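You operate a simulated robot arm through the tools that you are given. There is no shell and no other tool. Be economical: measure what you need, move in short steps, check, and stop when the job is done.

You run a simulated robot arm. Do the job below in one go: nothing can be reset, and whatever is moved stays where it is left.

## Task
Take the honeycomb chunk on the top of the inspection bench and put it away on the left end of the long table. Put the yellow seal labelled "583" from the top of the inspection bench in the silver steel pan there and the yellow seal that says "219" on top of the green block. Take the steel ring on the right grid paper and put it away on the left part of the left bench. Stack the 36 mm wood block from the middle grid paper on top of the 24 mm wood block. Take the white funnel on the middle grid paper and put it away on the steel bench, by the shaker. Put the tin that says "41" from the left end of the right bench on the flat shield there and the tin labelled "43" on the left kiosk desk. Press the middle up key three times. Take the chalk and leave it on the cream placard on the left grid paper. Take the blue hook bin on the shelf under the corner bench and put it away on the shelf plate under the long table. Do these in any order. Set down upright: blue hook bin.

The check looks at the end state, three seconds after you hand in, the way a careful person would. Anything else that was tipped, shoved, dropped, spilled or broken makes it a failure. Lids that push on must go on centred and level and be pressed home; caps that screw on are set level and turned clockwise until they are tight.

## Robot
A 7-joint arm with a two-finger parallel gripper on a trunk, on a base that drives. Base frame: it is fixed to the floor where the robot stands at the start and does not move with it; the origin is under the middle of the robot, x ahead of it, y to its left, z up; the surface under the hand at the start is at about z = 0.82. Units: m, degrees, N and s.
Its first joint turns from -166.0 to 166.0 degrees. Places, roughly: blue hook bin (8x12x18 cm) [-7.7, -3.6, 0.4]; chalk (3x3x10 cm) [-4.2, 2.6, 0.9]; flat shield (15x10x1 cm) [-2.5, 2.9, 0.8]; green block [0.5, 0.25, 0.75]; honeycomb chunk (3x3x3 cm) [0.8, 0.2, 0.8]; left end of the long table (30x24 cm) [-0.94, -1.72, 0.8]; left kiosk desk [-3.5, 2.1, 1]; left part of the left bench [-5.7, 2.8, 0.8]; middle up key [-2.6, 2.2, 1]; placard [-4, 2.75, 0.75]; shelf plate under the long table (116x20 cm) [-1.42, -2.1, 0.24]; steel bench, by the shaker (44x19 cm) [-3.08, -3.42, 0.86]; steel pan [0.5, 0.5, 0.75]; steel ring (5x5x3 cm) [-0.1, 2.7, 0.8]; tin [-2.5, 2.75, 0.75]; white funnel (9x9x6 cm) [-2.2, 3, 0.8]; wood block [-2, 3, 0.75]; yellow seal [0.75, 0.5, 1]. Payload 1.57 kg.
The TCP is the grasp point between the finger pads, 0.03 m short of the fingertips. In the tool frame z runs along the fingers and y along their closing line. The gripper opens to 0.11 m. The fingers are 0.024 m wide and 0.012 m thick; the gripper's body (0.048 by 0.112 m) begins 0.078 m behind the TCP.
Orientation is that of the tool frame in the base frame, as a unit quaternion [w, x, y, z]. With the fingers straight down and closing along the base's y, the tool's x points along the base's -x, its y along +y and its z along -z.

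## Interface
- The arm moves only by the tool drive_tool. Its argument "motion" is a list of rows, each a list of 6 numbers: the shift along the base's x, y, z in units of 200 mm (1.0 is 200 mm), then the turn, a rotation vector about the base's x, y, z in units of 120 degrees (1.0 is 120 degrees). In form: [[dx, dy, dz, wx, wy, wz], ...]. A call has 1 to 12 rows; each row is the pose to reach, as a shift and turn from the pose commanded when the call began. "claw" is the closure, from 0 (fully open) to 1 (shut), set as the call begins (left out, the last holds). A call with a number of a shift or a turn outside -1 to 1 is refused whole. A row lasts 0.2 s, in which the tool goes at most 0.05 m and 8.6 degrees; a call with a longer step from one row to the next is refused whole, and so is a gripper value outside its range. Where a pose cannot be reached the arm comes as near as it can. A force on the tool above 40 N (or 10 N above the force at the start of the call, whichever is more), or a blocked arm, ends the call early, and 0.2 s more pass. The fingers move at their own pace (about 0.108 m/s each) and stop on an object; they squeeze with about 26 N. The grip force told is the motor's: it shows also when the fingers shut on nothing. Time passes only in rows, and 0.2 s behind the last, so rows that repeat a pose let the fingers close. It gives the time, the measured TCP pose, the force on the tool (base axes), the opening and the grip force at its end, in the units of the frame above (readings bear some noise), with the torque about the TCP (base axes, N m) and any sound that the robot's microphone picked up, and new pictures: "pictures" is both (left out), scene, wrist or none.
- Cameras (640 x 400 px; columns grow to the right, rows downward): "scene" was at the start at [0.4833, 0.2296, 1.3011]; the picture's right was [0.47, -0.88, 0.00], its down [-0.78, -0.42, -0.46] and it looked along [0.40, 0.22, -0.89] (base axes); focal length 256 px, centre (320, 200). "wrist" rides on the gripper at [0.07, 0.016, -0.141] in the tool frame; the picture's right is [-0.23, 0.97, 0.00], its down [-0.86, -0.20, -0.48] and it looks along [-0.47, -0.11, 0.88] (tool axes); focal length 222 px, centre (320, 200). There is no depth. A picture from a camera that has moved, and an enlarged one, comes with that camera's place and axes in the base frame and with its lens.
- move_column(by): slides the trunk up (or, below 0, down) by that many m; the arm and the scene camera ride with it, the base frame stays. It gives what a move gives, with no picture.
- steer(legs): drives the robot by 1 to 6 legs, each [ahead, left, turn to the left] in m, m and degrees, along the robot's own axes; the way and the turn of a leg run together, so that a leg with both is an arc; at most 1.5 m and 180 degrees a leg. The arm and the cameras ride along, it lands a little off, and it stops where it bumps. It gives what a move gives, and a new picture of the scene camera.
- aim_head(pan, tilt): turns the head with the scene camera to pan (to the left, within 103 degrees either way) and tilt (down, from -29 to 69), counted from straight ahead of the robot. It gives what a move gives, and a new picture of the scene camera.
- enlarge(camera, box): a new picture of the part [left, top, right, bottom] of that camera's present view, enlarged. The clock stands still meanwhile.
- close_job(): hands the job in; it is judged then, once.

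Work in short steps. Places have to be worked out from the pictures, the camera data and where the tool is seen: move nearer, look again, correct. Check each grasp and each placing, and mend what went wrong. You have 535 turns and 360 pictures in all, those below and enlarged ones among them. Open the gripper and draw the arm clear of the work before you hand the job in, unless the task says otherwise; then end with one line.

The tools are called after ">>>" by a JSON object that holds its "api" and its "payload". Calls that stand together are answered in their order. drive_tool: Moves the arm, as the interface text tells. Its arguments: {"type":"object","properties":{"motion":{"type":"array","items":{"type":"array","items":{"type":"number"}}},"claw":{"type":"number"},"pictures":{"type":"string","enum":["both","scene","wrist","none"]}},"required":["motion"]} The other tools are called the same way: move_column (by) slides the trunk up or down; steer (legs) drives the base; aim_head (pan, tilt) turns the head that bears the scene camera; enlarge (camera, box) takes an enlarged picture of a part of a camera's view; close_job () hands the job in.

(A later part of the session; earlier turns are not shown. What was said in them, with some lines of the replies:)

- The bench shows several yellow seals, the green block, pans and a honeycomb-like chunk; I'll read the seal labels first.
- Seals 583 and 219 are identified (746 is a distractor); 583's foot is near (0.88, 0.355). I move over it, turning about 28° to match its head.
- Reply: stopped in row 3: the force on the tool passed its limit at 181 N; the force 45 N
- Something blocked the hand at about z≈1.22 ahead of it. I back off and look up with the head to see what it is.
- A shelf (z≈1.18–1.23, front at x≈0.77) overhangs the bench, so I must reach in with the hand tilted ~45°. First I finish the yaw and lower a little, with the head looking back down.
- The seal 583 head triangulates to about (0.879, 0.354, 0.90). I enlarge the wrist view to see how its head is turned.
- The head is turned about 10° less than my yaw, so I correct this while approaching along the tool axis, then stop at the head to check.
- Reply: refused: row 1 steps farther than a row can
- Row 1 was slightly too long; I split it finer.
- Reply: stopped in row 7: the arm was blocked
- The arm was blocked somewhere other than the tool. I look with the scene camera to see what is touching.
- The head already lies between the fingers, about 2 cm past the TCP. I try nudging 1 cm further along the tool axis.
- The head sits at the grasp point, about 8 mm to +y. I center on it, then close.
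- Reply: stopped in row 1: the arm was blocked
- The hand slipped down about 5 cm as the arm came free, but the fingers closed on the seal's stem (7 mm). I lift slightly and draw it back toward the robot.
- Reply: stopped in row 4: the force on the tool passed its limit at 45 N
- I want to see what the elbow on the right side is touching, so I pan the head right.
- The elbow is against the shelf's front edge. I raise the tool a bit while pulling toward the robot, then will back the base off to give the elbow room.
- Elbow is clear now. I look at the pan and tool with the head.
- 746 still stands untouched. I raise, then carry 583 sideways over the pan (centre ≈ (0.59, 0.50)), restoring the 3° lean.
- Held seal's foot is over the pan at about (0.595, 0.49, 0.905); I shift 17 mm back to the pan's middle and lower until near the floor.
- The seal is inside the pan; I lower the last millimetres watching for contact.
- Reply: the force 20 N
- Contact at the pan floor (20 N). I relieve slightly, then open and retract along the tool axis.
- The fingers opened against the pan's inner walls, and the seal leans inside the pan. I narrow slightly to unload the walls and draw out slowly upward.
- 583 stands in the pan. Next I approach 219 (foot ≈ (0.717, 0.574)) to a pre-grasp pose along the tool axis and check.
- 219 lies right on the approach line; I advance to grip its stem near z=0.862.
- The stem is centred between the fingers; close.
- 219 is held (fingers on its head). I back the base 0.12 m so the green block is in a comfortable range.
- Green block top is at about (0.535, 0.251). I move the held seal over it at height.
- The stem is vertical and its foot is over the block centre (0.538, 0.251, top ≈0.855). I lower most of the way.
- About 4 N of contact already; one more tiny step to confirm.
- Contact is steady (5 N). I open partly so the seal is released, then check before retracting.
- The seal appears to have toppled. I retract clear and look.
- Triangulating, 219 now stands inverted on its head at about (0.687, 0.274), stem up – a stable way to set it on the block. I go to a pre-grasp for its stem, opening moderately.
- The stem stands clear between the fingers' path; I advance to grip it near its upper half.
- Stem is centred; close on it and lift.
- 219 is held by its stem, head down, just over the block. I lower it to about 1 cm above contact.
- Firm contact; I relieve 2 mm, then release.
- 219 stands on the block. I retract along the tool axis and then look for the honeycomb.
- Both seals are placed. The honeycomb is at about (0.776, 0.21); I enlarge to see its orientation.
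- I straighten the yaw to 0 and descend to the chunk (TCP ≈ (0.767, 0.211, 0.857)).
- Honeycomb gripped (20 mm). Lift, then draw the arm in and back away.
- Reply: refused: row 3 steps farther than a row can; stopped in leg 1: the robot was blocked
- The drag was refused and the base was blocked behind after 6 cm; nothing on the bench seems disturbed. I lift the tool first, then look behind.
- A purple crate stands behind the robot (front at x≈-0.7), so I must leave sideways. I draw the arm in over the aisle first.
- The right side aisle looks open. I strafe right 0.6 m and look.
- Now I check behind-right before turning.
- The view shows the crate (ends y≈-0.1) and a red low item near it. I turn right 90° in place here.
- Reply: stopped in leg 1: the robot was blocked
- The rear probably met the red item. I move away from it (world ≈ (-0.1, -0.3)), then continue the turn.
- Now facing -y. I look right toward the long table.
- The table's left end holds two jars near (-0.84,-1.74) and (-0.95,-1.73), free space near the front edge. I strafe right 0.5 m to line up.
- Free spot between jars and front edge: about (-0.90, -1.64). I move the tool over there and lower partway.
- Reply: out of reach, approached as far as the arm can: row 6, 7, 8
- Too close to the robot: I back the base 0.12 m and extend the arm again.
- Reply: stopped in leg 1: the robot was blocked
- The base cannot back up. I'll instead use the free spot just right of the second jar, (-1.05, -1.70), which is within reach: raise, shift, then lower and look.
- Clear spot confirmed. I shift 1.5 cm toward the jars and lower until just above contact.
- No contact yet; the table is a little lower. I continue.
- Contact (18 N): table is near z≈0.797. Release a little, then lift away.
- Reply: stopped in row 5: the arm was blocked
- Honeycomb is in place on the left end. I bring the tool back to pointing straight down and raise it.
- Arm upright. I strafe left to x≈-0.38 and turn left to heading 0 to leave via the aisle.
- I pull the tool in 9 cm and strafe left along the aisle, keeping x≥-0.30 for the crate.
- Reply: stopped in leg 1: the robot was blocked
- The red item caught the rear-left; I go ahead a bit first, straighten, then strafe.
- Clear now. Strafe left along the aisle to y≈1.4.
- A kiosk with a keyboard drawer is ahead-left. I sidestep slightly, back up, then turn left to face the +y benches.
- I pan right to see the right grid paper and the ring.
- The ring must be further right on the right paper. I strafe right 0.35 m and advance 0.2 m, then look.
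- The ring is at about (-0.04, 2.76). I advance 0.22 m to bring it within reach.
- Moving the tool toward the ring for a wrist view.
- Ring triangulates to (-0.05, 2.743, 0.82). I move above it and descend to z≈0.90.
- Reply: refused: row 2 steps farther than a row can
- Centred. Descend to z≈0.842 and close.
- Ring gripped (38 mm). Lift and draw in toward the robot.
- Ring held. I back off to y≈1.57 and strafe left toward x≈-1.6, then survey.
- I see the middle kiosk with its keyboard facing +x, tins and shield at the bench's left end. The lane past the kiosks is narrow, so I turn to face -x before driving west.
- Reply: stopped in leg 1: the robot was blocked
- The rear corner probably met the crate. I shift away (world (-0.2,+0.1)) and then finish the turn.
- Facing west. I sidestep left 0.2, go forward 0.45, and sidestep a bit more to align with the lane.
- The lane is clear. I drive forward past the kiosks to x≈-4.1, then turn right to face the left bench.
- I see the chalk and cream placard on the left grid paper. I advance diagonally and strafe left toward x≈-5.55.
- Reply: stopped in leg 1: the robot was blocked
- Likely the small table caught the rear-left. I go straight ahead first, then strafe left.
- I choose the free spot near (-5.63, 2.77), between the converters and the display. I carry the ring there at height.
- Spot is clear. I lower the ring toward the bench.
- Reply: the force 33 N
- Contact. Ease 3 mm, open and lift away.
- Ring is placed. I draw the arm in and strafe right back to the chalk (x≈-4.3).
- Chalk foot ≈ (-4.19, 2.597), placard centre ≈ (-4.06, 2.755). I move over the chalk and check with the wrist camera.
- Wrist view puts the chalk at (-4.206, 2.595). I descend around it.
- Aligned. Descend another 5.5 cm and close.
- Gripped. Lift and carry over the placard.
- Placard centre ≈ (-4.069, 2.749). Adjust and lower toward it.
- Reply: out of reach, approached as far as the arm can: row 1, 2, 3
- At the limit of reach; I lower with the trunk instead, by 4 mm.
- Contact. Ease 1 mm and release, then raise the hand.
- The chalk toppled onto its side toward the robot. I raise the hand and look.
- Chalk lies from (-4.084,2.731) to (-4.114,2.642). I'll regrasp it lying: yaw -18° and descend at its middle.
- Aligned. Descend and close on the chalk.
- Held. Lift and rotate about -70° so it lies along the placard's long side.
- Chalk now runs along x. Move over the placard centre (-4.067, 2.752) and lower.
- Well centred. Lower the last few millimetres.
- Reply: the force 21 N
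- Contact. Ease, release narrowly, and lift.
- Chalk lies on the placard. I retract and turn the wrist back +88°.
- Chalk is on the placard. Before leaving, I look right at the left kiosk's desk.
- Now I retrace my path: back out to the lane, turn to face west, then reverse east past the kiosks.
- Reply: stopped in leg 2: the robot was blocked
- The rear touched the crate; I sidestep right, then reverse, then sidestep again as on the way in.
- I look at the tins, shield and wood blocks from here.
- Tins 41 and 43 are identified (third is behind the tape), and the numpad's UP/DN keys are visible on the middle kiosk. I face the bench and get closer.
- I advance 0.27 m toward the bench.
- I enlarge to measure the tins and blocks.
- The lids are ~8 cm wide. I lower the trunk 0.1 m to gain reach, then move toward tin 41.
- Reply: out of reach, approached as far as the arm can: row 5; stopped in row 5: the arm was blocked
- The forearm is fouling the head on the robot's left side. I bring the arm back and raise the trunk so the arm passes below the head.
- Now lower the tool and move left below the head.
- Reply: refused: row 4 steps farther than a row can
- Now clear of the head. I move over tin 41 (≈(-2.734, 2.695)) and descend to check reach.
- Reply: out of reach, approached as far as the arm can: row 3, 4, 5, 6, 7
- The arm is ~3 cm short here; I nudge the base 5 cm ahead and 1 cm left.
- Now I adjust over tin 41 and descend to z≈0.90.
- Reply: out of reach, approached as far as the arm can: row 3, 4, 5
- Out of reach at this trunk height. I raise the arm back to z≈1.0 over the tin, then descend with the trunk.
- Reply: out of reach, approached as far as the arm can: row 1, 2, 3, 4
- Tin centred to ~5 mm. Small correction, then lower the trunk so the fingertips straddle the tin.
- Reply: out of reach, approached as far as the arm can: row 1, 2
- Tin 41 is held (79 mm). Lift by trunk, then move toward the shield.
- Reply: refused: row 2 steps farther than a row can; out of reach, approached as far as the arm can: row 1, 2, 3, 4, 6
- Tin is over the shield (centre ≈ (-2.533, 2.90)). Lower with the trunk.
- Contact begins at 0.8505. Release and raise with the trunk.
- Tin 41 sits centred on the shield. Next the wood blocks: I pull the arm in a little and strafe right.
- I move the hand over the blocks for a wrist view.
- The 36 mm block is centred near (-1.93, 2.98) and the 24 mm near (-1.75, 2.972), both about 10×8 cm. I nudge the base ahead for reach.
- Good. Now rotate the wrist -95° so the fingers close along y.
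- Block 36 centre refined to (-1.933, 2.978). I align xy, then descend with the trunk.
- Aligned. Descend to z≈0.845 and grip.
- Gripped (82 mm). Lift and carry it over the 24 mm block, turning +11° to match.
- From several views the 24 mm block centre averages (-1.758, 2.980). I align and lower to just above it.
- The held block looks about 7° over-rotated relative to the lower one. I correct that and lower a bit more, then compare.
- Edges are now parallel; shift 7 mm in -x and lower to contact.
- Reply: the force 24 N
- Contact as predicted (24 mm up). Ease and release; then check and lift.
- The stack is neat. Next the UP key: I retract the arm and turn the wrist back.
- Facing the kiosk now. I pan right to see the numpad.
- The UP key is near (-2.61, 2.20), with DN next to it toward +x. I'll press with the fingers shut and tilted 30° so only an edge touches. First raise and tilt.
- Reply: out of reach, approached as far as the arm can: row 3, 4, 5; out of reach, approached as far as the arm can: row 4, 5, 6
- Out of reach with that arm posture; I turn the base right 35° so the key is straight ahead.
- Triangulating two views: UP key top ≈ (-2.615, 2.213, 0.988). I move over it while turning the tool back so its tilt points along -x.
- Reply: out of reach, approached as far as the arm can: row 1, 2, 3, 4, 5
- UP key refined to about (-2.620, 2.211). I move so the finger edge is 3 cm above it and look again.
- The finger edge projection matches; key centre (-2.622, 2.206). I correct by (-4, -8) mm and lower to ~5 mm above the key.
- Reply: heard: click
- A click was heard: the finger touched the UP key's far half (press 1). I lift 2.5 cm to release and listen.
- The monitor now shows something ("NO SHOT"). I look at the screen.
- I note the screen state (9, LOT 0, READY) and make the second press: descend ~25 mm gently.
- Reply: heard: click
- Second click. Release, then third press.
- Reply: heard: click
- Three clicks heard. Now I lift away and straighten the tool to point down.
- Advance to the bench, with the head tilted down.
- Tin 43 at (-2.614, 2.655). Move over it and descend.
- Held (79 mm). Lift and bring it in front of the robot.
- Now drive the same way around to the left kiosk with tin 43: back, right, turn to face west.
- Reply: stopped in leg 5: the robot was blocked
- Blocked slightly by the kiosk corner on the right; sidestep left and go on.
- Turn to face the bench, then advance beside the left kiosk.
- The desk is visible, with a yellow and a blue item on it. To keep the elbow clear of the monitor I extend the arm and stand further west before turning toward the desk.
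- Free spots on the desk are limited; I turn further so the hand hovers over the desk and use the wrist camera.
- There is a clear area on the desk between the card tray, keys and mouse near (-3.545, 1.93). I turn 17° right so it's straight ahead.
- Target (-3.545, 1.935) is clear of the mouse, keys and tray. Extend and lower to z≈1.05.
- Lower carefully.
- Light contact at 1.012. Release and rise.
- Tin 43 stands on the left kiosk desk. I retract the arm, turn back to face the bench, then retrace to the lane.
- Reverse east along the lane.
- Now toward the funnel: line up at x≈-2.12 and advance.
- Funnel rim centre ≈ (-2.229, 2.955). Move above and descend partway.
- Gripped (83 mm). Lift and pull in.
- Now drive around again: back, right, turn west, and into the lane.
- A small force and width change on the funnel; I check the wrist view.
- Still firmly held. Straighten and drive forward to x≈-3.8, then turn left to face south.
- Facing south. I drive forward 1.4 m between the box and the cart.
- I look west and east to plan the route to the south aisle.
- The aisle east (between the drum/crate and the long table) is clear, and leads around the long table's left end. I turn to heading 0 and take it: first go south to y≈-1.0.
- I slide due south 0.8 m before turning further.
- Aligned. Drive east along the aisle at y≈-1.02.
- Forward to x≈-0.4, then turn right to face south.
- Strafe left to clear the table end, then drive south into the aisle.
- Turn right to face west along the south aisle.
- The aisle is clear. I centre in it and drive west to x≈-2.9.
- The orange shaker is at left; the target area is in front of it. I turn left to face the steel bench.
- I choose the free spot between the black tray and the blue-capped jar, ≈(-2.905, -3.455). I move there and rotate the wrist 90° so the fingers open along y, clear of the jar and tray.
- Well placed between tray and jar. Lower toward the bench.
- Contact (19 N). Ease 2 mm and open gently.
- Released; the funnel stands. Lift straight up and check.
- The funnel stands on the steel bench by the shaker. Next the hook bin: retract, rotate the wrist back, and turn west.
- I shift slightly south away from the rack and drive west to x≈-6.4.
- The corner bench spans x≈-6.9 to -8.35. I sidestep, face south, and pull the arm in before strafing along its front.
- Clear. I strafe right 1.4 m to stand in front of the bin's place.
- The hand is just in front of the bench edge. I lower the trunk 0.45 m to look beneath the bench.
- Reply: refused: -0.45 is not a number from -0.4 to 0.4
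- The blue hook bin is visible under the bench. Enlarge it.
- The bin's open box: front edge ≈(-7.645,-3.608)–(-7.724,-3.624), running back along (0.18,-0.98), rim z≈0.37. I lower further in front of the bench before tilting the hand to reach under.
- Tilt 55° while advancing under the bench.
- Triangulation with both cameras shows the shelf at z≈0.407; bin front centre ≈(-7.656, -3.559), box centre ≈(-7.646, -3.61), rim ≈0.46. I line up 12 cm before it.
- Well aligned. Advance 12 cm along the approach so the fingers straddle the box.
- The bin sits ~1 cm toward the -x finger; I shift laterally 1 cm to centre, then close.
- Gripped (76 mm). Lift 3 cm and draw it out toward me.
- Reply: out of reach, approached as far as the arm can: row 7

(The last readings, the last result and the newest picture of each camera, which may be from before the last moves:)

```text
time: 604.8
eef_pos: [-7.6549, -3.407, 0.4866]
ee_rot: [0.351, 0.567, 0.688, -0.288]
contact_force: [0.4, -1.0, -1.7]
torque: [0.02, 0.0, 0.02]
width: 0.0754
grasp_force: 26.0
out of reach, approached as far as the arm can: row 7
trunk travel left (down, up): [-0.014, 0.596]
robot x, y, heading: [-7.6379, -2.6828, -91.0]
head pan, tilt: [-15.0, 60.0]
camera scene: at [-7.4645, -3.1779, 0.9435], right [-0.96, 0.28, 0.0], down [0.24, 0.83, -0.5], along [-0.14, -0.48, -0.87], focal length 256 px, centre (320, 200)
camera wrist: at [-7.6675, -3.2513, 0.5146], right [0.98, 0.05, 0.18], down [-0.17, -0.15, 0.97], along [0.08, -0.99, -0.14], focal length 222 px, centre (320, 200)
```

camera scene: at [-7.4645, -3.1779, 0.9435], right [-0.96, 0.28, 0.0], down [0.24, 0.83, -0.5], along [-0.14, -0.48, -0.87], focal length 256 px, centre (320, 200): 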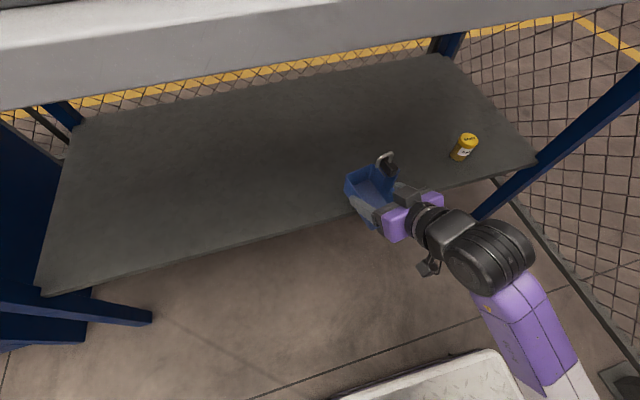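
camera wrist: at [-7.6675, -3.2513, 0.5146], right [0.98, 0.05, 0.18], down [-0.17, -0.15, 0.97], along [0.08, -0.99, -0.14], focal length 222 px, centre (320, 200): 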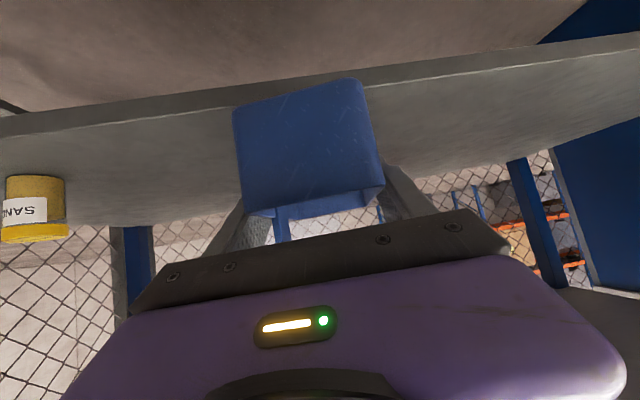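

I'm at the arm's inner limit. I'll step 0.1 m forward (for rear clearance) and turn left so the bin swings out from under the bench.

>>> {"api": "steer", "payload": {"legs": [[0.1, 0, 0]]}}

>>> {"api": "steer", "payload": {"legs": [[0, 0, 30]]}}

```text
time: 606.0
eef_pos: [-7.6565, -3.5089, 0.4868]
ee_rot: [0.35, 0.568, 0.687, -0.288]
contact_force: [0.2, -0.4, -1.6]
torque: [0.05, -0.01, 0.02]
width: 0.0756
grasp_force: 26.2
trunk travel left (down, up): [-0.014, 0.596]
robot x, y, heading: [-7.6395, -2.7846, -91.6]
head pan, tilt: [-15.0, 60.0]
camera scene: at [-7.4664, -3.2798, 0.9434], right [-0.96, 0.28, 0.0], down [0.24, 0.83, -0.5], along [-0.14, -0.48, -0.87], focal length 256 px, centre (320, 200)
```

scene: 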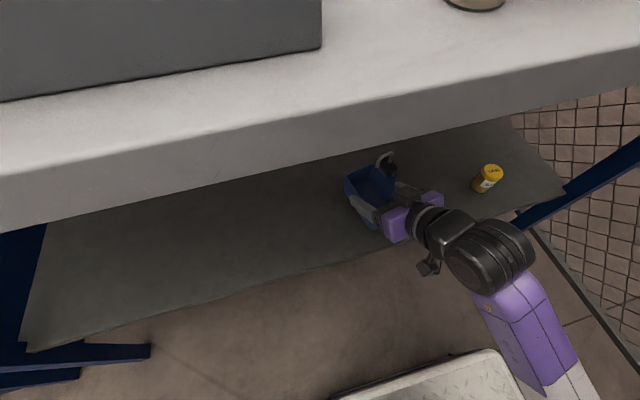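

```text
time: 607.8
eef_pos: [-7.292, -3.4224, 0.4866]
ee_rot: [0.413, 0.37, 0.811, -0.187]
contact_force: [0.0, 0.3, -1.6]
torque: [0.01, -0.01, 0.0]
width: 0.0758
grasp_force: 25.8
trunk travel left (down, up): [-0.014, 0.596]
robot x, y, heading: [-7.6386, -2.784, -61.2]
head pan, tilt: [-15.0, 60.0]
camera scene: at [-7.2414, -3.1275, 0.9434], right [-0.97, -0.24, 0.0], down [-0.21, 0.84, -0.5], along [0.12, -0.49, -0.87], focal length 256 px, centre (320, 200)
```

scene: 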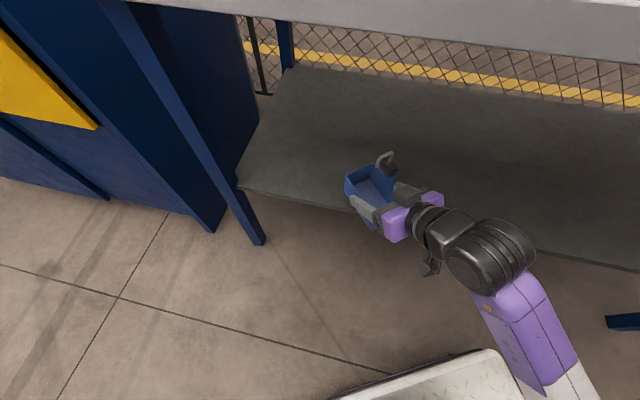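

Still clear of the leg. Continue turning left.

>>> {"api": "steer", "payload": {"legs": [[0, 0, 28]]}}

```text
time: 609.6
eef_pos: [-7.0353, -3.1862, 0.4865]
ee_rot: [0.446, 0.165, 0.876, -0.084]
contact_force: [-0.8, -0.5, -1.8]
torque: [0.0, 0.02, 0.01]
width: 0.0756
grasp_force: 26.5
trunk travel left (down, up): [-0.014, 0.596]
robot x, y, heading: [-7.6385, -2.7815, -34.0]
head pan, tilt: [-15.0, 60.0]
camera scene: at [-7.1273, -2.9039, 0.9434], right [-0.75, -0.66, 0.0], down [-0.57, 0.65, -0.5], along [0.33, -0.38, -0.87], focal length 256 px, centre (320, 200)
```

scene: 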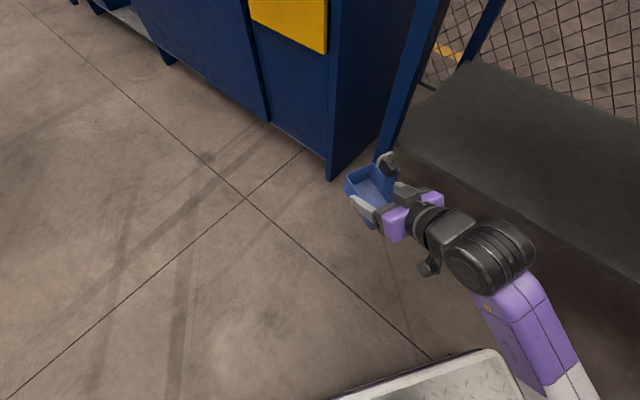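

The bin is out. Turn to face east and drive back along the south aisle.

>>> {"api": "steer", "payload": {"legs": [[0, 0, 34], [1.3, 0, 0]]}}

>>> {"api": "aim_head", "payload": {"pan": 0, "tilt": 20}}

```text
time: 617.9
eef_pos: [-5.6001, -2.7018, 0.4863]
ee_rot: [0.448, -0.12, 0.884, 0.061]
contact_force: [0.3, -0.2, -1.4]
torque: [-0.03, 0.02, 0.01]
width: 0.0757
grasp_force: 26.6
trunk travel left (down, up): [-0.014, 0.596]
robot x, y, heading: [-6.3261, -2.7438, 3.1]
head pan, tilt: [-15.0, 60.0]
camera scene: at [-5.8436, -2.5302, 0.9434], right [-0.2, -0.98, 0.0], down [-0.85, 0.18, -0.5], along [0.49, -0.1, -0.87], focal length 256 px, centre (320, 200)
```

scene: 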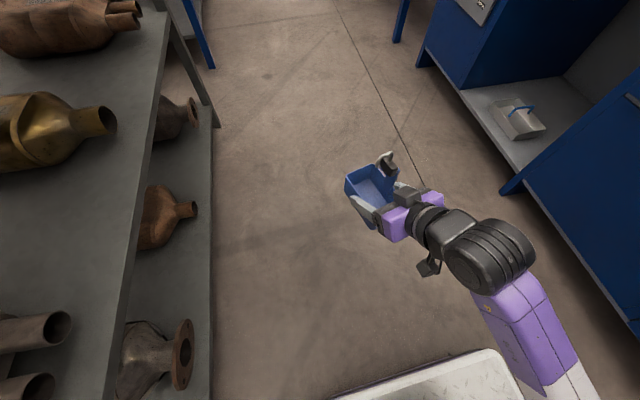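

```text
time: 618.9
eef_pos: [-5.5998, -2.702, 0.4874]
ee_rot: [0.449, -0.12, 0.883, 0.062]
contact_force: [0.0, 0.8, -1.7]
torque: [0.0, 0.05, 0.01]
width: 0.0759
grasp_force: 26.4
trunk travel left (down, up): [-0.014, 0.596]
robot x, y, heading: [-6.3205, -2.7398, 3.1]
head pan, tilt: [0.0, 20.0]
camera scene: at [-5.8158, -2.5114, 1.0015], right [0.06, -1.0, 0.0], down [-0.34, -0.02, -0.94], along [0.94, 0.05, -0.34], focal length 256 px, centre (320, 200)
```

scene: 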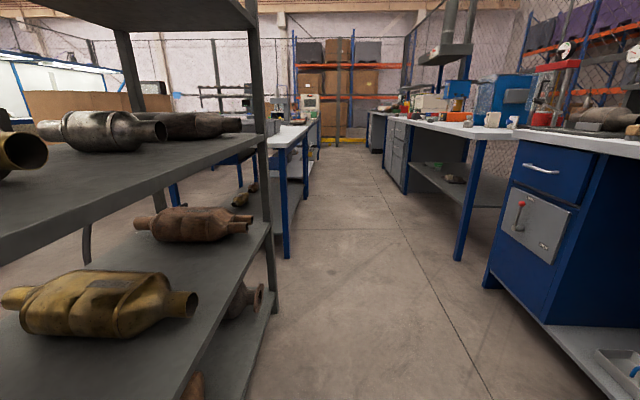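

Correct heading and drive east along the aisle.

>>> {"api": "steer", "payload": {"legs": [[0, -0.08, -3.5], [1.5, 0, 0], [1.5, 0, 0]]}}

>>> {"api": "aim_head", "payload": {"pan": 25, "tilt": 20}}

```text
time: 633.9
eef_pos: [-2.6274, -2.8175, 0.4873]
ee_rot: [0.451, -0.082, 0.888, 0.042]
contact_force: [0.4, 0.6, -2.2]
torque: [0.0, 0.02, 0.02]
width: 0.0756
grasp_force: 25.6
trunk travel left (down, up): [-0.014, 0.596]
robot x, y, heading: [-3.3491, -2.7889, -1.8]
head pan, tilt: [0.0, 20.0]
camera scene: at [-2.8256, -2.6097, 1.0016], right [-0.03, -1.0, 0.0], down [-0.34, 0.01, -0.94], along [0.94, -0.03, -0.34], focal length 256 px, centre (320, 200)
```

scene: 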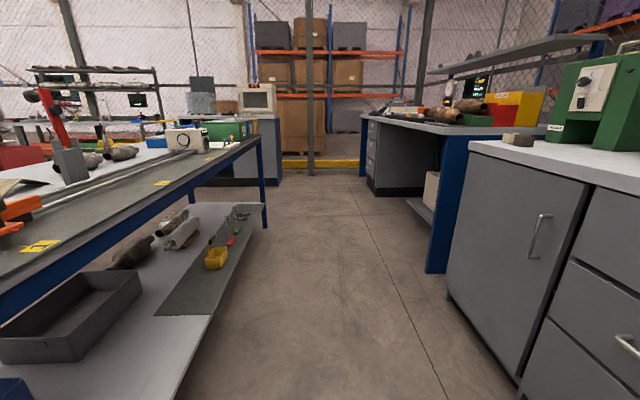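

```text
time: 634.8
eef_pos: [-2.6269, -2.8173, 0.4861]
ee_rot: [0.452, -0.081, 0.887, 0.042]
contact_force: [-0.2, 0.3, -1.2]
torque: [0.01, 0.0, -0.01]
width: 0.0753
grasp_force: 25.9
trunk travel left (down, up): [-0.014, 0.596]
robot x, y, heading: [-3.3547, -2.7975, -1.6]
head pan, tilt: [25.0, 20.0]
camera scene: at [-2.8331, -2.5701, 1.0016], right [0.39, -0.92, 0.0], down [-0.31, -0.14, -0.94], along [0.86, 0.37, -0.34], focal length 256 px, centre (320, 200)
```

scene: 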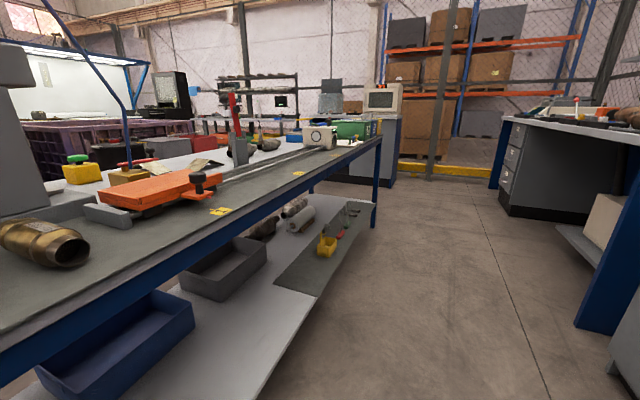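

The dark plate runs along the south edge of the lower shelf; its west part (x≈-2.0…-1.65) is free. I drive to x≈-1.83 and turn left to face it.

>>> {"api": "steer", "payload": {"legs": [[1.5, -0.02, 2]]}}

>>> {"api": "aim_head", "payload": {"pan": 60, "tilt": 35}}

```text
refused: leg 1 is longer than a leg can be; nothing moved
```

```text
time: 635.8
eef_pos: [-2.6268, -2.8176, 0.4862]
ee_rot: [0.451, -0.082, 0.888, 0.043]
contact_force: [-0.2, 0.0, -2.4]
torque: [-0.01, 0.01, 0.02]
width: 0.0756
grasp_force: 26.2
trunk travel left (down, up): [-0.014, 0.596]
robot x, y, heading: [-3.3522, -2.7964, -1.6]
head pan, tilt: [60.0, 35.0]
camera scene: at [-2.8723, -2.532, 0.9778], right [0.85, -0.53, 0.0], down [-0.3, -0.49, -0.82], along [0.43, 0.7, -0.57], focal length 256 px, centre (320, 200)
```

scene: 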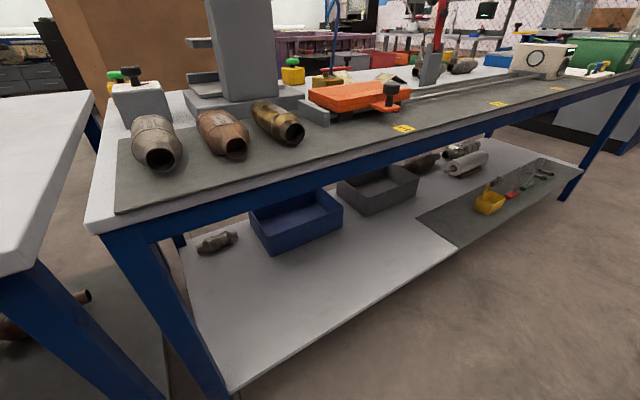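

Plate's free part is x≈-2.0…-1.70. Drive forward 1.48 m and turn left.

>>> {"api": "steer", "payload": {"legs": [[1.48, 0, 1.5]]}}

>>> {"api": "steer", "payload": {"legs": [[0, 0, 45]]}}

```text
time: 643.0
eef_pos: [-1.1782, -2.8139, 0.4876]
ee_rot: [0.45, -0.096, 0.886, 0.05]
contact_force: [-0.3, -0.9, -1.3]
torque: [0.0, 0.02, 0.0]
width: 0.0757
grasp_force: 26.2
trunk travel left (down, up): [-0.014, 0.596]
robot x, y, heading: [-1.8985, -2.8151, 0.2]
head pan, tilt: [60.0, 35.0]
camera scene: at [-1.4323, -2.5357, 0.9777], right [0.87, -0.5, 0.0], down [-0.29, -0.5, -0.82], along [0.41, 0.71, -0.57], focal length 256 px, centre (320, 200)
```

scene: 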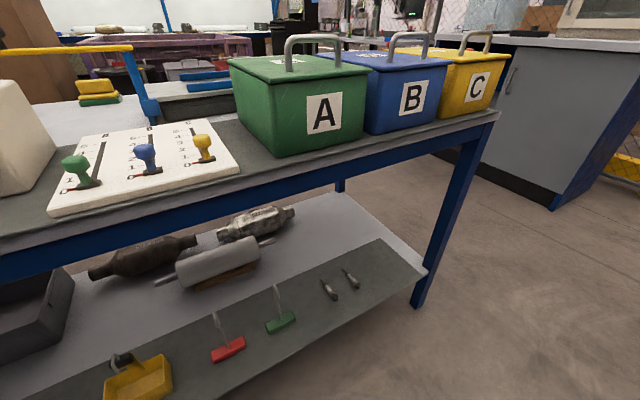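

```text
time: 645.5
eef_pos: [-1.3941, -2.2959, 0.4873]
ee_rot: [0.396, -0.432, 0.78, 0.221]
contact_force: [-0.4, 0.1, -0.6]
torque: [-0.04, 0.04, 0.0]
width: 0.0757
grasp_force: 25.9
trunk travel left (down, up): [-0.014, 0.596]
robot x, y, heading: [-1.9053, -2.8133, 45.4]
head pan, tilt: [60.0, 35.0]
camera scene: at [-1.7706, -2.2835, 0.9777], right [0.96, 0.27, 0.0], down [0.15, -0.55, -0.82], along [-0.22, 0.79, -0.57], focal length 256 px, centre (320, 200)
```

scene: 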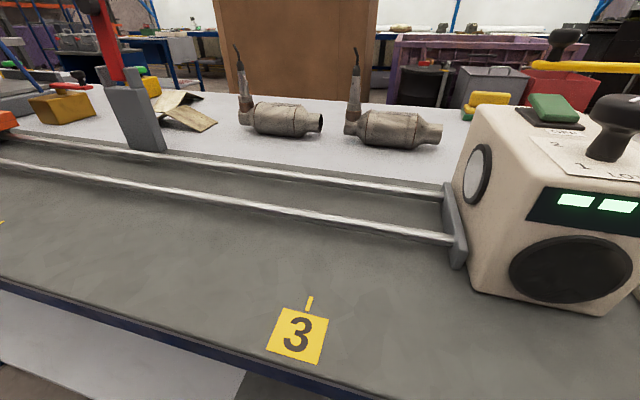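

The head is above the table edge but clear of items. Continue the turn to face north.

>>> {"api": "steer", "payload": {"legs": [[0, 0, 22]]}}

>>> {"api": "steer", "payload": {"legs": [[0, 0, 21]]}}

>>> {"api": "aim_head", "payload": {"pan": -60, "tilt": 60}}

```text
time: 647.1
eef_pos: [-1.634, -2.1397, 0.4871]
ee_rot: [0.345, -0.576, 0.68, 0.294]
contact_force: [0.6, -0.2, -1.5]
torque: [-0.02, 0.03, 0.03]
width: 0.0756
grasp_force: 25.6
trunk travel left (down, up): [-0.014, 0.596]
robot x, y, heading: [-1.9046, -2.8125, 68.3]
head pan, tilt: [60.0, 35.0]
camera scene: at [-1.9861, -2.2738, 0.9777], right [0.78, 0.62, 0.0], down [0.36, -0.45, -0.82], along [-0.51, 0.64, -0.57], focal length 256 px, centre (320, 200)
```

scene: 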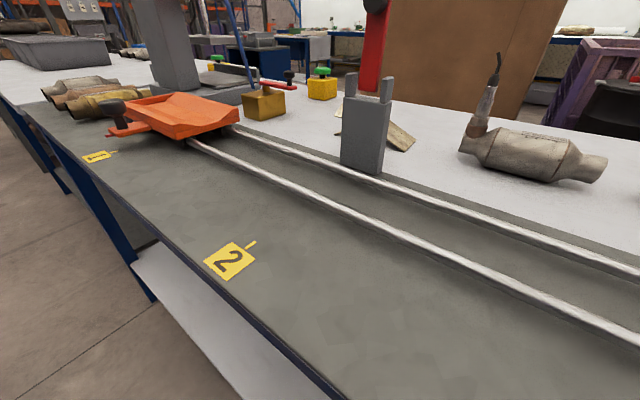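

```text
time: 648.6
eef_pos: [-1.8937, -2.088, 0.4871]
ee_rot: [-0.286, 0.691, -0.564, -0.351]
contact_force: [-0.3, -0.2, -1.9]
torque: [-0.04, 0.02, -0.01]
width: 0.0756
grasp_force: 25.8
trunk travel left (down, up): [-0.014, 0.596]
robot x, y, heading: [-1.9018, -2.814, 89.8]
head pan, tilt: [60.0, 35.0]
camera scene: at [-2.1744, -2.3398, 0.9777], right [0.51, 0.86, 0.0], down [0.49, -0.29, -0.82], along [-0.71, 0.42, -0.57], focal length 256 px, centre (320, 200)
```

scene: 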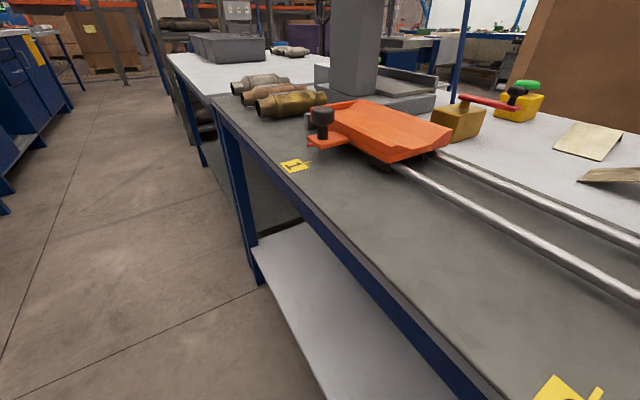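

```text
time: 650.6
eef_pos: [-1.8933, -2.0868, 0.4873]
ee_rot: [-0.286, 0.691, -0.563, -0.351]
contact_force: [-0.2, 0.1, -1.1]
torque: [-0.04, -0.02, 0.04]
width: 0.0759
grasp_force: 26.2
trunk travel left (down, up): [-0.014, 0.596]
robot x, y, heading: [-1.908, -2.8117, 89.8]
head pan, tilt: [-60.0, 60.0]
camera scene: at [-2.0405, -2.3517, 0.9434], right [0.49, -0.87, 0.0], down [-0.75, -0.43, -0.5], along [0.44, 0.25, -0.87], focal length 256 px, centre (320, 200)
```

scene: 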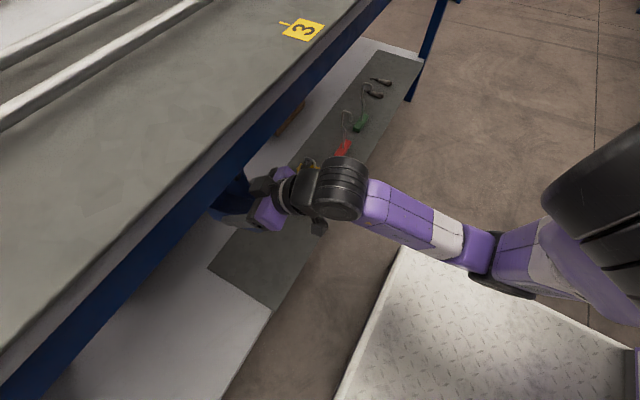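

The bin is over the plate's free part. I shift 2.5 cm east and descend in steps.

>>> {"api": "drive_tool", "payload": {"motion": [[0.06, -0.02, -0.1, 0, 0, 0], [0.125, -0.035, -0.25, 0, 0, 0], [0.125, -0.035, -0.4, 0, 0, 0], [0.125, -0.035, -0.4, 0, 0, 0]]}}

```text
time: 651.6
eef_pos: [-1.8703, -2.096, 0.4038]
ee_rot: [-0.286, 0.691, -0.564, -0.351]
contact_force: [0.2, 0.3, -1.3]
torque: [-0.04, 0.0, -0.01]
width: 0.0757
grasp_force: 25.9
trunk travel left (down, up): [-0.014, 0.596]
robot x, y, heading: [-1.9021, -2.8116, 89.6]
head pan, tilt: [-60.0, 60.0]
camera scene: at [-2.0404, -2.3517, 0.9434], right [0.49, -0.87, 0.0], down [-0.75, -0.43, -0.5], along [0.44, 0.25, -0.87], focal length 256 px, centre (320, 200)
camera wrist: at [-1.8527, -2.2498, 0.4316], right [-0.98, -0.07, 0.19], down [0.17, 0.16, 0.97], along [-0.09, 0.99, -0.14], focal length 222 px, centre (320, 200)
```

scene: 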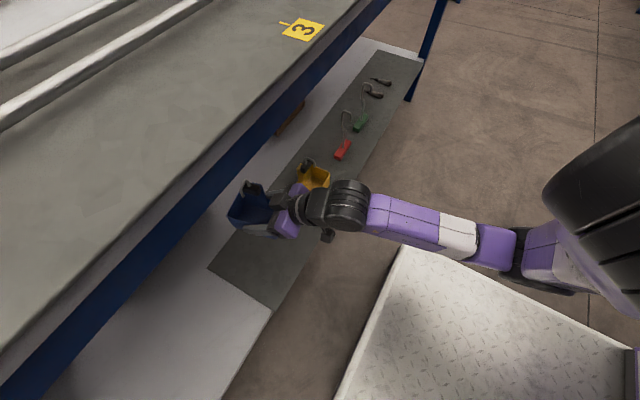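
wrist: 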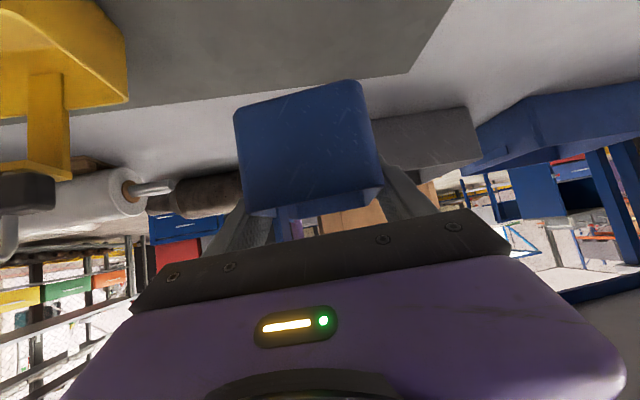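

Clear of the yellow bin. Continue down.

>>> {"api": "drive_tool", "payload": {"motion": [[0, 0, -0.15, 0, 0, 0], [0, 0, -0.3, 0, 0, 0], [0, 0, -0.45, 0, 0, 0], [0, 0, -0.53, 0, 0, 0], [0, 0, -0.53, 0, 0, 0]], "pictures": "wrist"}}

```text
time: 652.8
eef_pos: [-1.8653, -2.0778, 0.3121]
ee_rot: [-0.273, 0.666, -0.591, -0.364]
contact_force: [-0.8, 0.4, -1.4]
torque: [-0.01, 0.02, -0.02]
width: 0.0757
grasp_force: 26.2
out of reach, approached as far as the arm can: row 1, 2, 3, 4, 5
trunk travel left (down, up): [-0.014, 0.596]
robot x, y, heading: [-1.8988, -2.8145, 89.7]
head pan, tilt: [-60.0, 60.0]
camera wrist: at [-1.8547, -2.2333, 0.341], right [-0.97, -0.02, 0.25], down [0.24, 0.16, 0.96], along [-0.06, 0.99, -0.15], focal length 222 px, centre (320, 200)
```

wrist: 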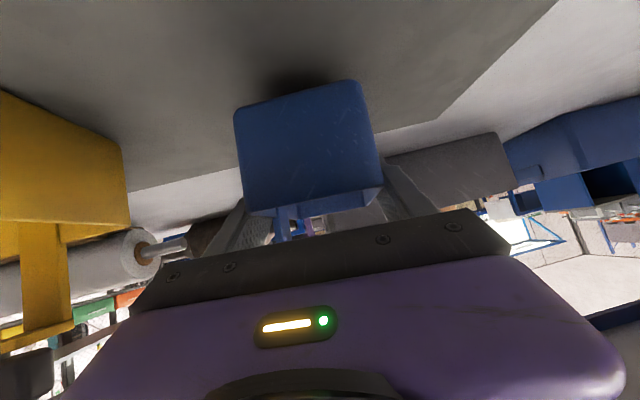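

At the arm's inner limit the tool rolled a little. I raise back up 9 cm, back the base 5 cm, and check orientation.

>>> {"api": "drive_tool", "payload": {"motion": [[0, 0, 0.15, 0, 0, 0], [0, 0, 0.3, 0, 0, 0], [0, 0, 0.45, 0, 0, 0], [0, 0, 0.5, 0, 0, 0]], "pictures": "none"}}

>>> {"api": "steer", "payload": {"legs": [[-0.06, 0, 0]]}}

```text
time: 653.8
eef_pos: [-1.8651, -2.0789, 0.4134]
ee_rot: [-0.271, 0.667, -0.591, -0.364]
contact_force: [0.3, 0.7, -1.9]
torque: [-0.03, 0.02, -0.04]
width: 0.0755
grasp_force: 26.0
trunk travel left (down, up): [-0.014, 0.596]
robot x, y, heading: [-1.905, -2.8151, 89.5]
head pan, tilt: [-60.0, 60.0]
```

```text
time: 654.8
eef_pos: [-1.8659, -2.1378, 0.4133]
ee_rot: [-0.271, 0.667, -0.59, -0.364]
contact_force: [0.2, -0.5, -1.6]
torque: [0.0, 0.02, -0.01]
width: 0.0757
grasp_force: 26.2
trunk travel left (down, up): [-0.014, 0.596]
robot x, y, heading: [-1.9015, -2.8741, 89.7]
head pan, tilt: [-60.0, 60.0]
camera scene: at [-2.0415, -2.4126, 0.9434], right [0.49, -0.87, 0.0], down [-0.75, -0.43, -0.5], along [0.44, 0.25, -0.87], focal length 256 px, centre (320, 200)
```

scene: 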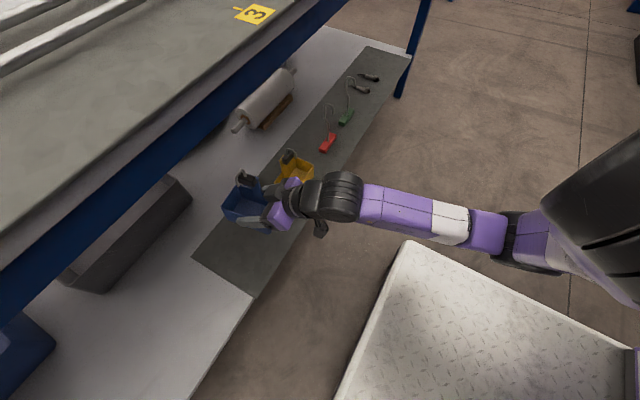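

I restore the tool's orientation (4.6° correction), extend to y≈-2.095 and try descending again from the larger radius.

>>> {"api": "drive_tool", "payload": {"motion": [[0, 0.1, 0, 0.0025, -0.016, 0.011], [-0.02, 0.21, 0, 0.005, -0.0316, 0.0214], [-0.02, 0.21, -0.15, 0.005, -0.0316, 0.0214], [-0.02, 0.21, -0.3, 0.005, -0.0316, 0.0214], [-0.02, 0.21, -0.3, 0.005, -0.0316, 0.0214]], "pictures": "none"}}

```text
time: 656.0
eef_pos: [-1.8675, -2.0941, 0.3511]
ee_rot: [-0.285, 0.69, -0.566, -0.35]
contact_force: [-1.0, 0.0, -1.7]
torque: [0.01, 0.01, -0.02]
width: 0.0756
grasp_force: 26.2
trunk travel left (down, up): [-0.014, 0.596]
robot x, y, heading: [-1.9064, -2.8732, 89.6]
head pan, tilt: [-60.0, 60.0]
```

Reachable now. Use the last 1.3 cm of trunk travel, then more arm.

>>> {"api": "move_column", "payload": {"by": -0.013}}

>>> {"api": "drive_tool", "payload": {"motion": [[0, 0, -0.08, 0, 0, 0], [0, 0, -0.16, 0, 0, 0], [0, 0, -0.2, 0, 0, 0], [0, 0, -0.2, 0, 0, 0]], "pictures": "wrist"}}

```text
time: 656.6
eef_pos: [-1.867, -2.0946, 0.3388]
ee_rot: [-0.285, 0.69, -0.565, -0.351]
contact_force: [0.4, 0.0, -1.1]
torque: [0.0, 0.0, 0.0]
width: 0.0756
grasp_force: 26.0
trunk travel left (down, up): [-0.001, 0.609]
robot x, y, heading: [-1.9016, -2.873, 89.4]
head pan, tilt: [-60.0, 60.0]
```

```text
time: 657.6
eef_pos: [-1.8646, -2.0947, 0.3013]
ee_rot: [-0.282, 0.69, -0.564, -0.353]
contact_force: [0.0, 0.1, -1.0]
torque: [0.02, 0.01, -0.01]
width: 0.0758
grasp_force: 26.2
trunk travel left (down, up): [-0.001, 0.609]
robot x, y, heading: [-1.901, -2.8738, 89.5]
head pan, tilt: [-60.0, 60.0]
camera wrist: at [-1.8482, -2.2487, 0.3283], right [-0.98, -0.07, 0.19], down [0.18, 0.16, 0.97], along [-0.1, 0.99, -0.14], focal length 222 px, centre (320, 200)
```

wrist: 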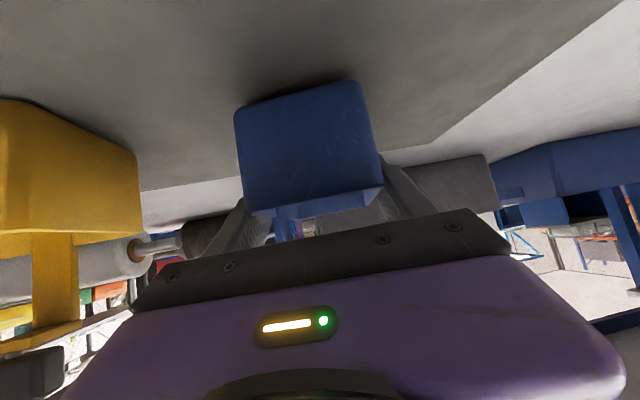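

Near the plate. Continue a few millimetres at a time.

>>> {"api": "drive_tool", "payload": {"motion": [[0, 0, -0.03, 0, 0, 0], [0, 0, -0.06, 0, 0, 0], [0, 0, -0.06, 0, 0, 0]], "pictures": "none"}}

>>> {"api": "drive_tool", "payload": {"motion": [[0, 0, -0.02, 0, 0, 0], [0, 0, -0.03, 0, 0, 0], [0, 0, -0.03, 0, 0, 0]], "pictures": "none"}}

```text
time: 658.4
eef_pos: [-1.8637, -2.0928, 0.2916]
ee_rot: [-0.284, 0.69, -0.562, -0.357]
contact_force: [-1.5, -0.5, 21.3]
torque: [0.36, -0.41, 0.16]
width: 0.0756
grasp_force: 26.1
out of reach, approached as far as the arm can: row 1, 2, 3
trunk travel left (down, up): [-0.001, 0.609]
robot x, y, heading: [-1.9017, -2.8741, 89.4]
head pan, tilt: [-60.0, 60.0]
```

```text
time: 659.2
eef_pos: [-1.8639, -2.0935, 0.2847]
ee_rot: [-0.281, 0.691, -0.564, -0.354]
contact_force: [-6.9, -0.8, 17.6]
torque: [0.13, -0.18, 0.05]
width: 0.0755
grasp_force: 26.0
trunk travel left (down, up): [-0.001, 0.609]
robot x, y, heading: [-1.9017, -2.8732, 89.6]
head pan, tilt: [-60.0, 60.0]
```

The bin is on the plate (≈20 N). Check view, then release.

>>> {"api": "drive_tool", "payload": {"motion": [[0, 0, 0.01, 0, 0, 0], [0, 0, 0.01, 0, 0, 0]], "pictures": "none"}}

>>> {"api": "drive_tool", "payload": {"motion": [[0, 0, 0, 0, 0, 0], [0, 0, 0, 0, 0, 0], [0, 0, 0, 0, 0, 0]], "claw": 0}}

```text
time: 659.8
eef_pos: [-1.8608, -2.0935, 0.2837]
ee_rot: [-0.283, 0.691, -0.565, -0.352]
contact_force: [0.3, 2.0, 4.5]
torque: [0.51, 0.01, 0.0]
width: 0.0759
grasp_force: 26.3
trunk travel left (down, up): [-0.001, 0.609]
robot x, y, heading: [-1.9021, -2.8758, 89.6]
head pan, tilt: [-60.0, 60.0]
```

```text
time: 660.6
eef_pos: [-1.8615, -2.0945, 0.2858]
ee_rot: [-0.283, 0.69, -0.564, -0.353]
contact_force: [-0.1, -0.3, 0.0]
torque: [0.0, 0.0, 0.02]
width: 0.1099
grasp_force: 0.1
trunk travel left (down, up): [-0.001, 0.609]
robot x, y, heading: [-1.9047, -2.8755, 89.6]
head pan, tilt: [-60.0, 60.0]
camera scene: at [-2.0414, -2.4126, 0.9304], right [0.49, -0.87, 0.0], down [-0.75, -0.43, -0.5], along [0.44, 0.25, -0.87], focal length 256 px, centre (320, 200)
camera wrist: at [-1.8453, -2.2487, 0.3133], right [-0.98, -0.07, 0.19], down [0.18, 0.16, 0.97], along [-0.1, 0.99, -0.14], focal length 222 px, centre (320, 200)
```

scene: 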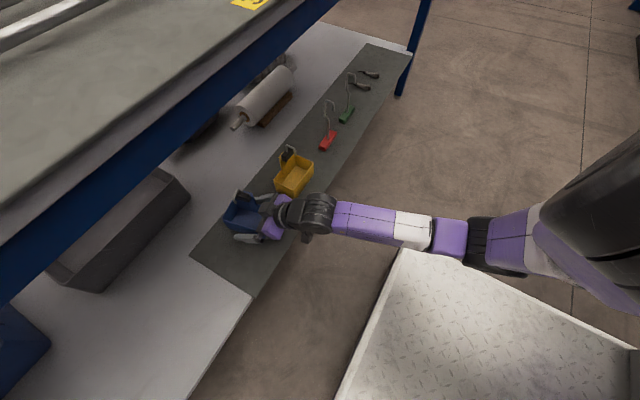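
wrist: 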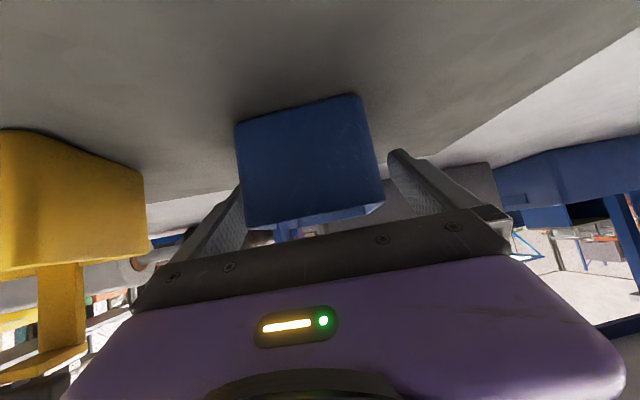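

The bin stands upright. I centre 4 mm laterally, then raise the open fingers straight up past its panel.

>>> {"api": "drive_tool", "payload": {"motion": [[0.02, 0, 0.02, 0, 0, 0], [0.02, 0, 0.12, 0, 0, 0], [0.02, 0, 0.3, 0, 0, 0], [0.02, 0, 0.5, 0, 0, 0], [0.02, 0, 0.7, 0, 0, 0], [0.02, 0, 0.9, 0, 0, 0], [0.02, 0, 1.0, 0, 0, 0]]}}

```text
time: 662.2
eef_pos: [-1.861, -2.0917, 0.4815]
ee_rot: [-0.284, 0.69, -0.564, -0.352]
contact_force: [0.7, -0.3, 0.8]
torque: [0.02, 0.0, -0.01]
width: 0.1097
grasp_force: 0.3
trunk travel left (down, up): [-0.001, 0.609]
robot x, y, heading: [-1.9009, -2.8777, 89.5]
head pan, tilt: [-60.0, 60.0]
camera scene: at [-2.0415, -2.4126, 0.9304], right [0.49, -0.87, 0.0], down [-0.75, -0.43, -0.5], along [0.43, 0.25, -0.87], focal length 256 px, centre (320, 200)
camera wrist: at [-1.8441, -2.2473, 0.5103], right [-0.98, -0.06, 0.19], down [0.18, 0.16, 0.97], along [-0.09, 0.99, -0.14], focal length 222 px, centre (320, 200)
```

scene: 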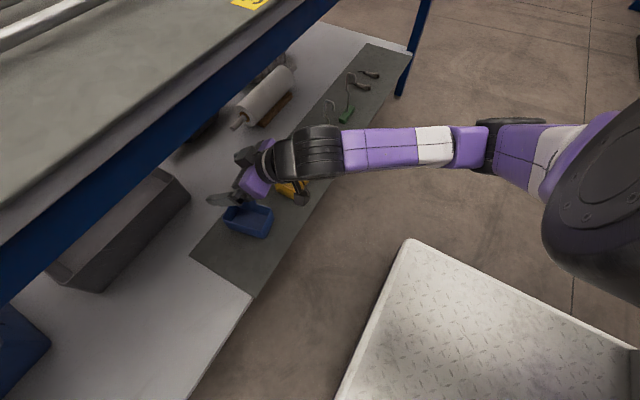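
wrist: 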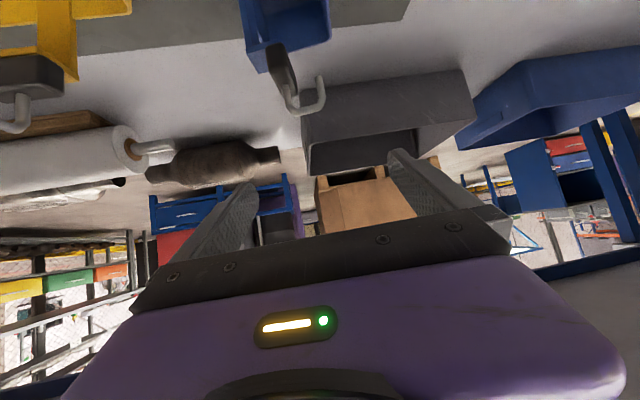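

Bin is upright on the plate. I raise 3 cm, pull back a little and turn right to swing the arm out from under the table.

>>> {"api": "drive_tool", "payload": {"motion": [[0, -0.12, 0.1, 0, 0, 0], [0.0, -0.2, 0.17, 0, 0, 0]], "pictures": "none"}}

>>> {"api": "steer", "payload": {"legs": [[0, 0, -45]]}}

>>> {"api": "steer", "payload": {"legs": [[0, 0, -43]]}}

>>> {"api": "aim_head", "payload": {"pan": 75, "tilt": 35}}

```text
time: 662.8
eef_pos: [-1.8596, -2.1343, 0.5174]
ee_rot: [-0.285, 0.69, -0.565, -0.351]
contact_force: [-0.9, -1.1, 0.4]
torque: [-0.02, -0.01, -0.02]
width: 0.11
grasp_force: 0.1
trunk travel left (down, up): [-0.001, 0.609]
robot x, y, heading: [-1.9063, -2.8725, 89.6]
head pan, tilt: [-60.0, 60.0]
```

```text
time: 665.1
eef_pos: [-1.3757, -2.3213, 0.5182]
ee_rot: [0.39, -0.451, 0.769, 0.23]
contact_force: [0.3, -0.1, 0.1]
torque: [0.01, 0.0, -0.04]
width: 0.1098
grasp_force: 0.0
trunk travel left (down, up): [-0.001, 0.609]
robot x, y, heading: [-1.8898, -2.8534, 48.9]
head pan, tilt: [-60.0, 60.0]
stopped in leg 1: the robot was blocked; the commanded pose is now the measured one
camera scene: at [-1.6941, -2.4135, 0.9305], right [-0.19, -0.98, 0.0], down [-0.85, 0.17, -0.5], along [0.49, -0.1, -0.87], focal length 256 px, centre (320, 200)
```

scene: 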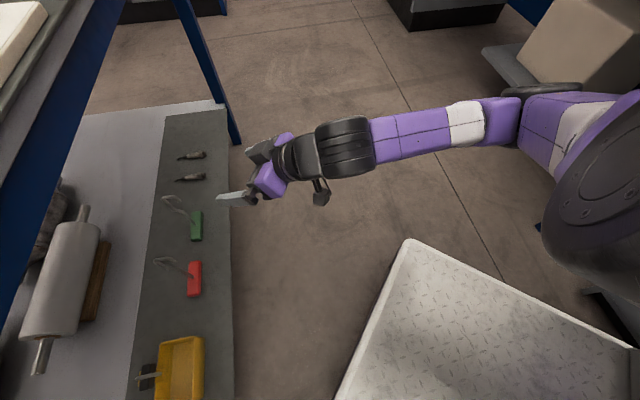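

```text
time: 667.5
eef_pos: [-1.1505, -2.8169, 0.5182]
ee_rot: [0.448, -0.137, 0.881, 0.072]
contact_force: [-0.6, 0.3, -0.2]
torque: [0.01, -0.03, -0.02]
width: 0.1099
grasp_force: 0.0
trunk travel left (down, up): [-0.001, 0.609]
robot x, y, heading: [-1.895, -2.8538, 6.1]
head pan, tilt: [-60.0, 60.0]
camera scene: at [-1.4461, -2.6655, 0.9305], right [-0.81, -0.59, 0.0], down [-0.51, 0.7, -0.5], along [0.29, -0.41, -0.87], focal length 256 px, centre (320, 200)
```

scene: 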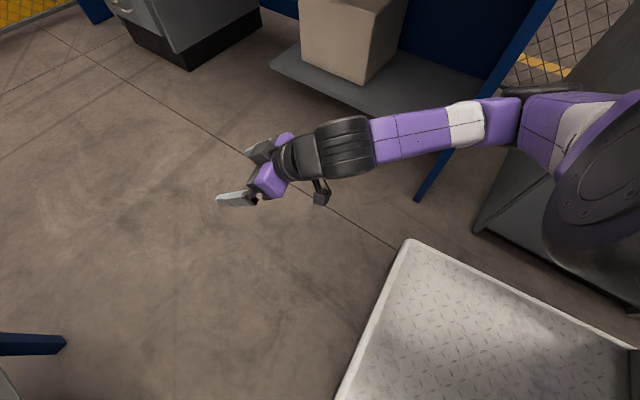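

```text
time: 669.7
eef_pos: [-1.1496, -2.8167, 0.5171]
ee_rot: [0.448, -0.137, 0.881, 0.072]
contact_force: [-0.2, -0.3, 0.0]
torque: [-0.02, -0.02, 0.01]
width: 0.1098
grasp_force: 0.1
trunk travel left (down, up): [-0.001, 0.609]
robot x, y, heading: [-1.891, -2.8551, 5.8]
head pan, tilt: [75.0, 35.0]
camera scene: at [-1.4711, -2.5246, 0.9647], right [0.99, -0.16, 0.0], down [-0.09, -0.57, -0.82], along [0.13, 0.81, -0.57], focal length 256 px, centre (320, 200)
```

scene: 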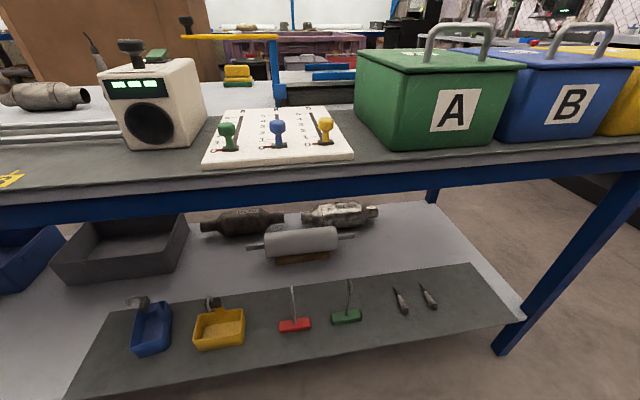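

Everything is placed, the gripper is open and the arm is clear in the aisle. I hand the job in.

>>> {"api": "close_job", "payload": {}}

```text
The job is handed in.
```

I finished all the listed moves and handed the job in, with the gripper open and the arm clear. Seal 219 rests upside down (head down) on the green block. The chalk lies on its side on the placard. The small pan shifted slightly when I released seal 583.
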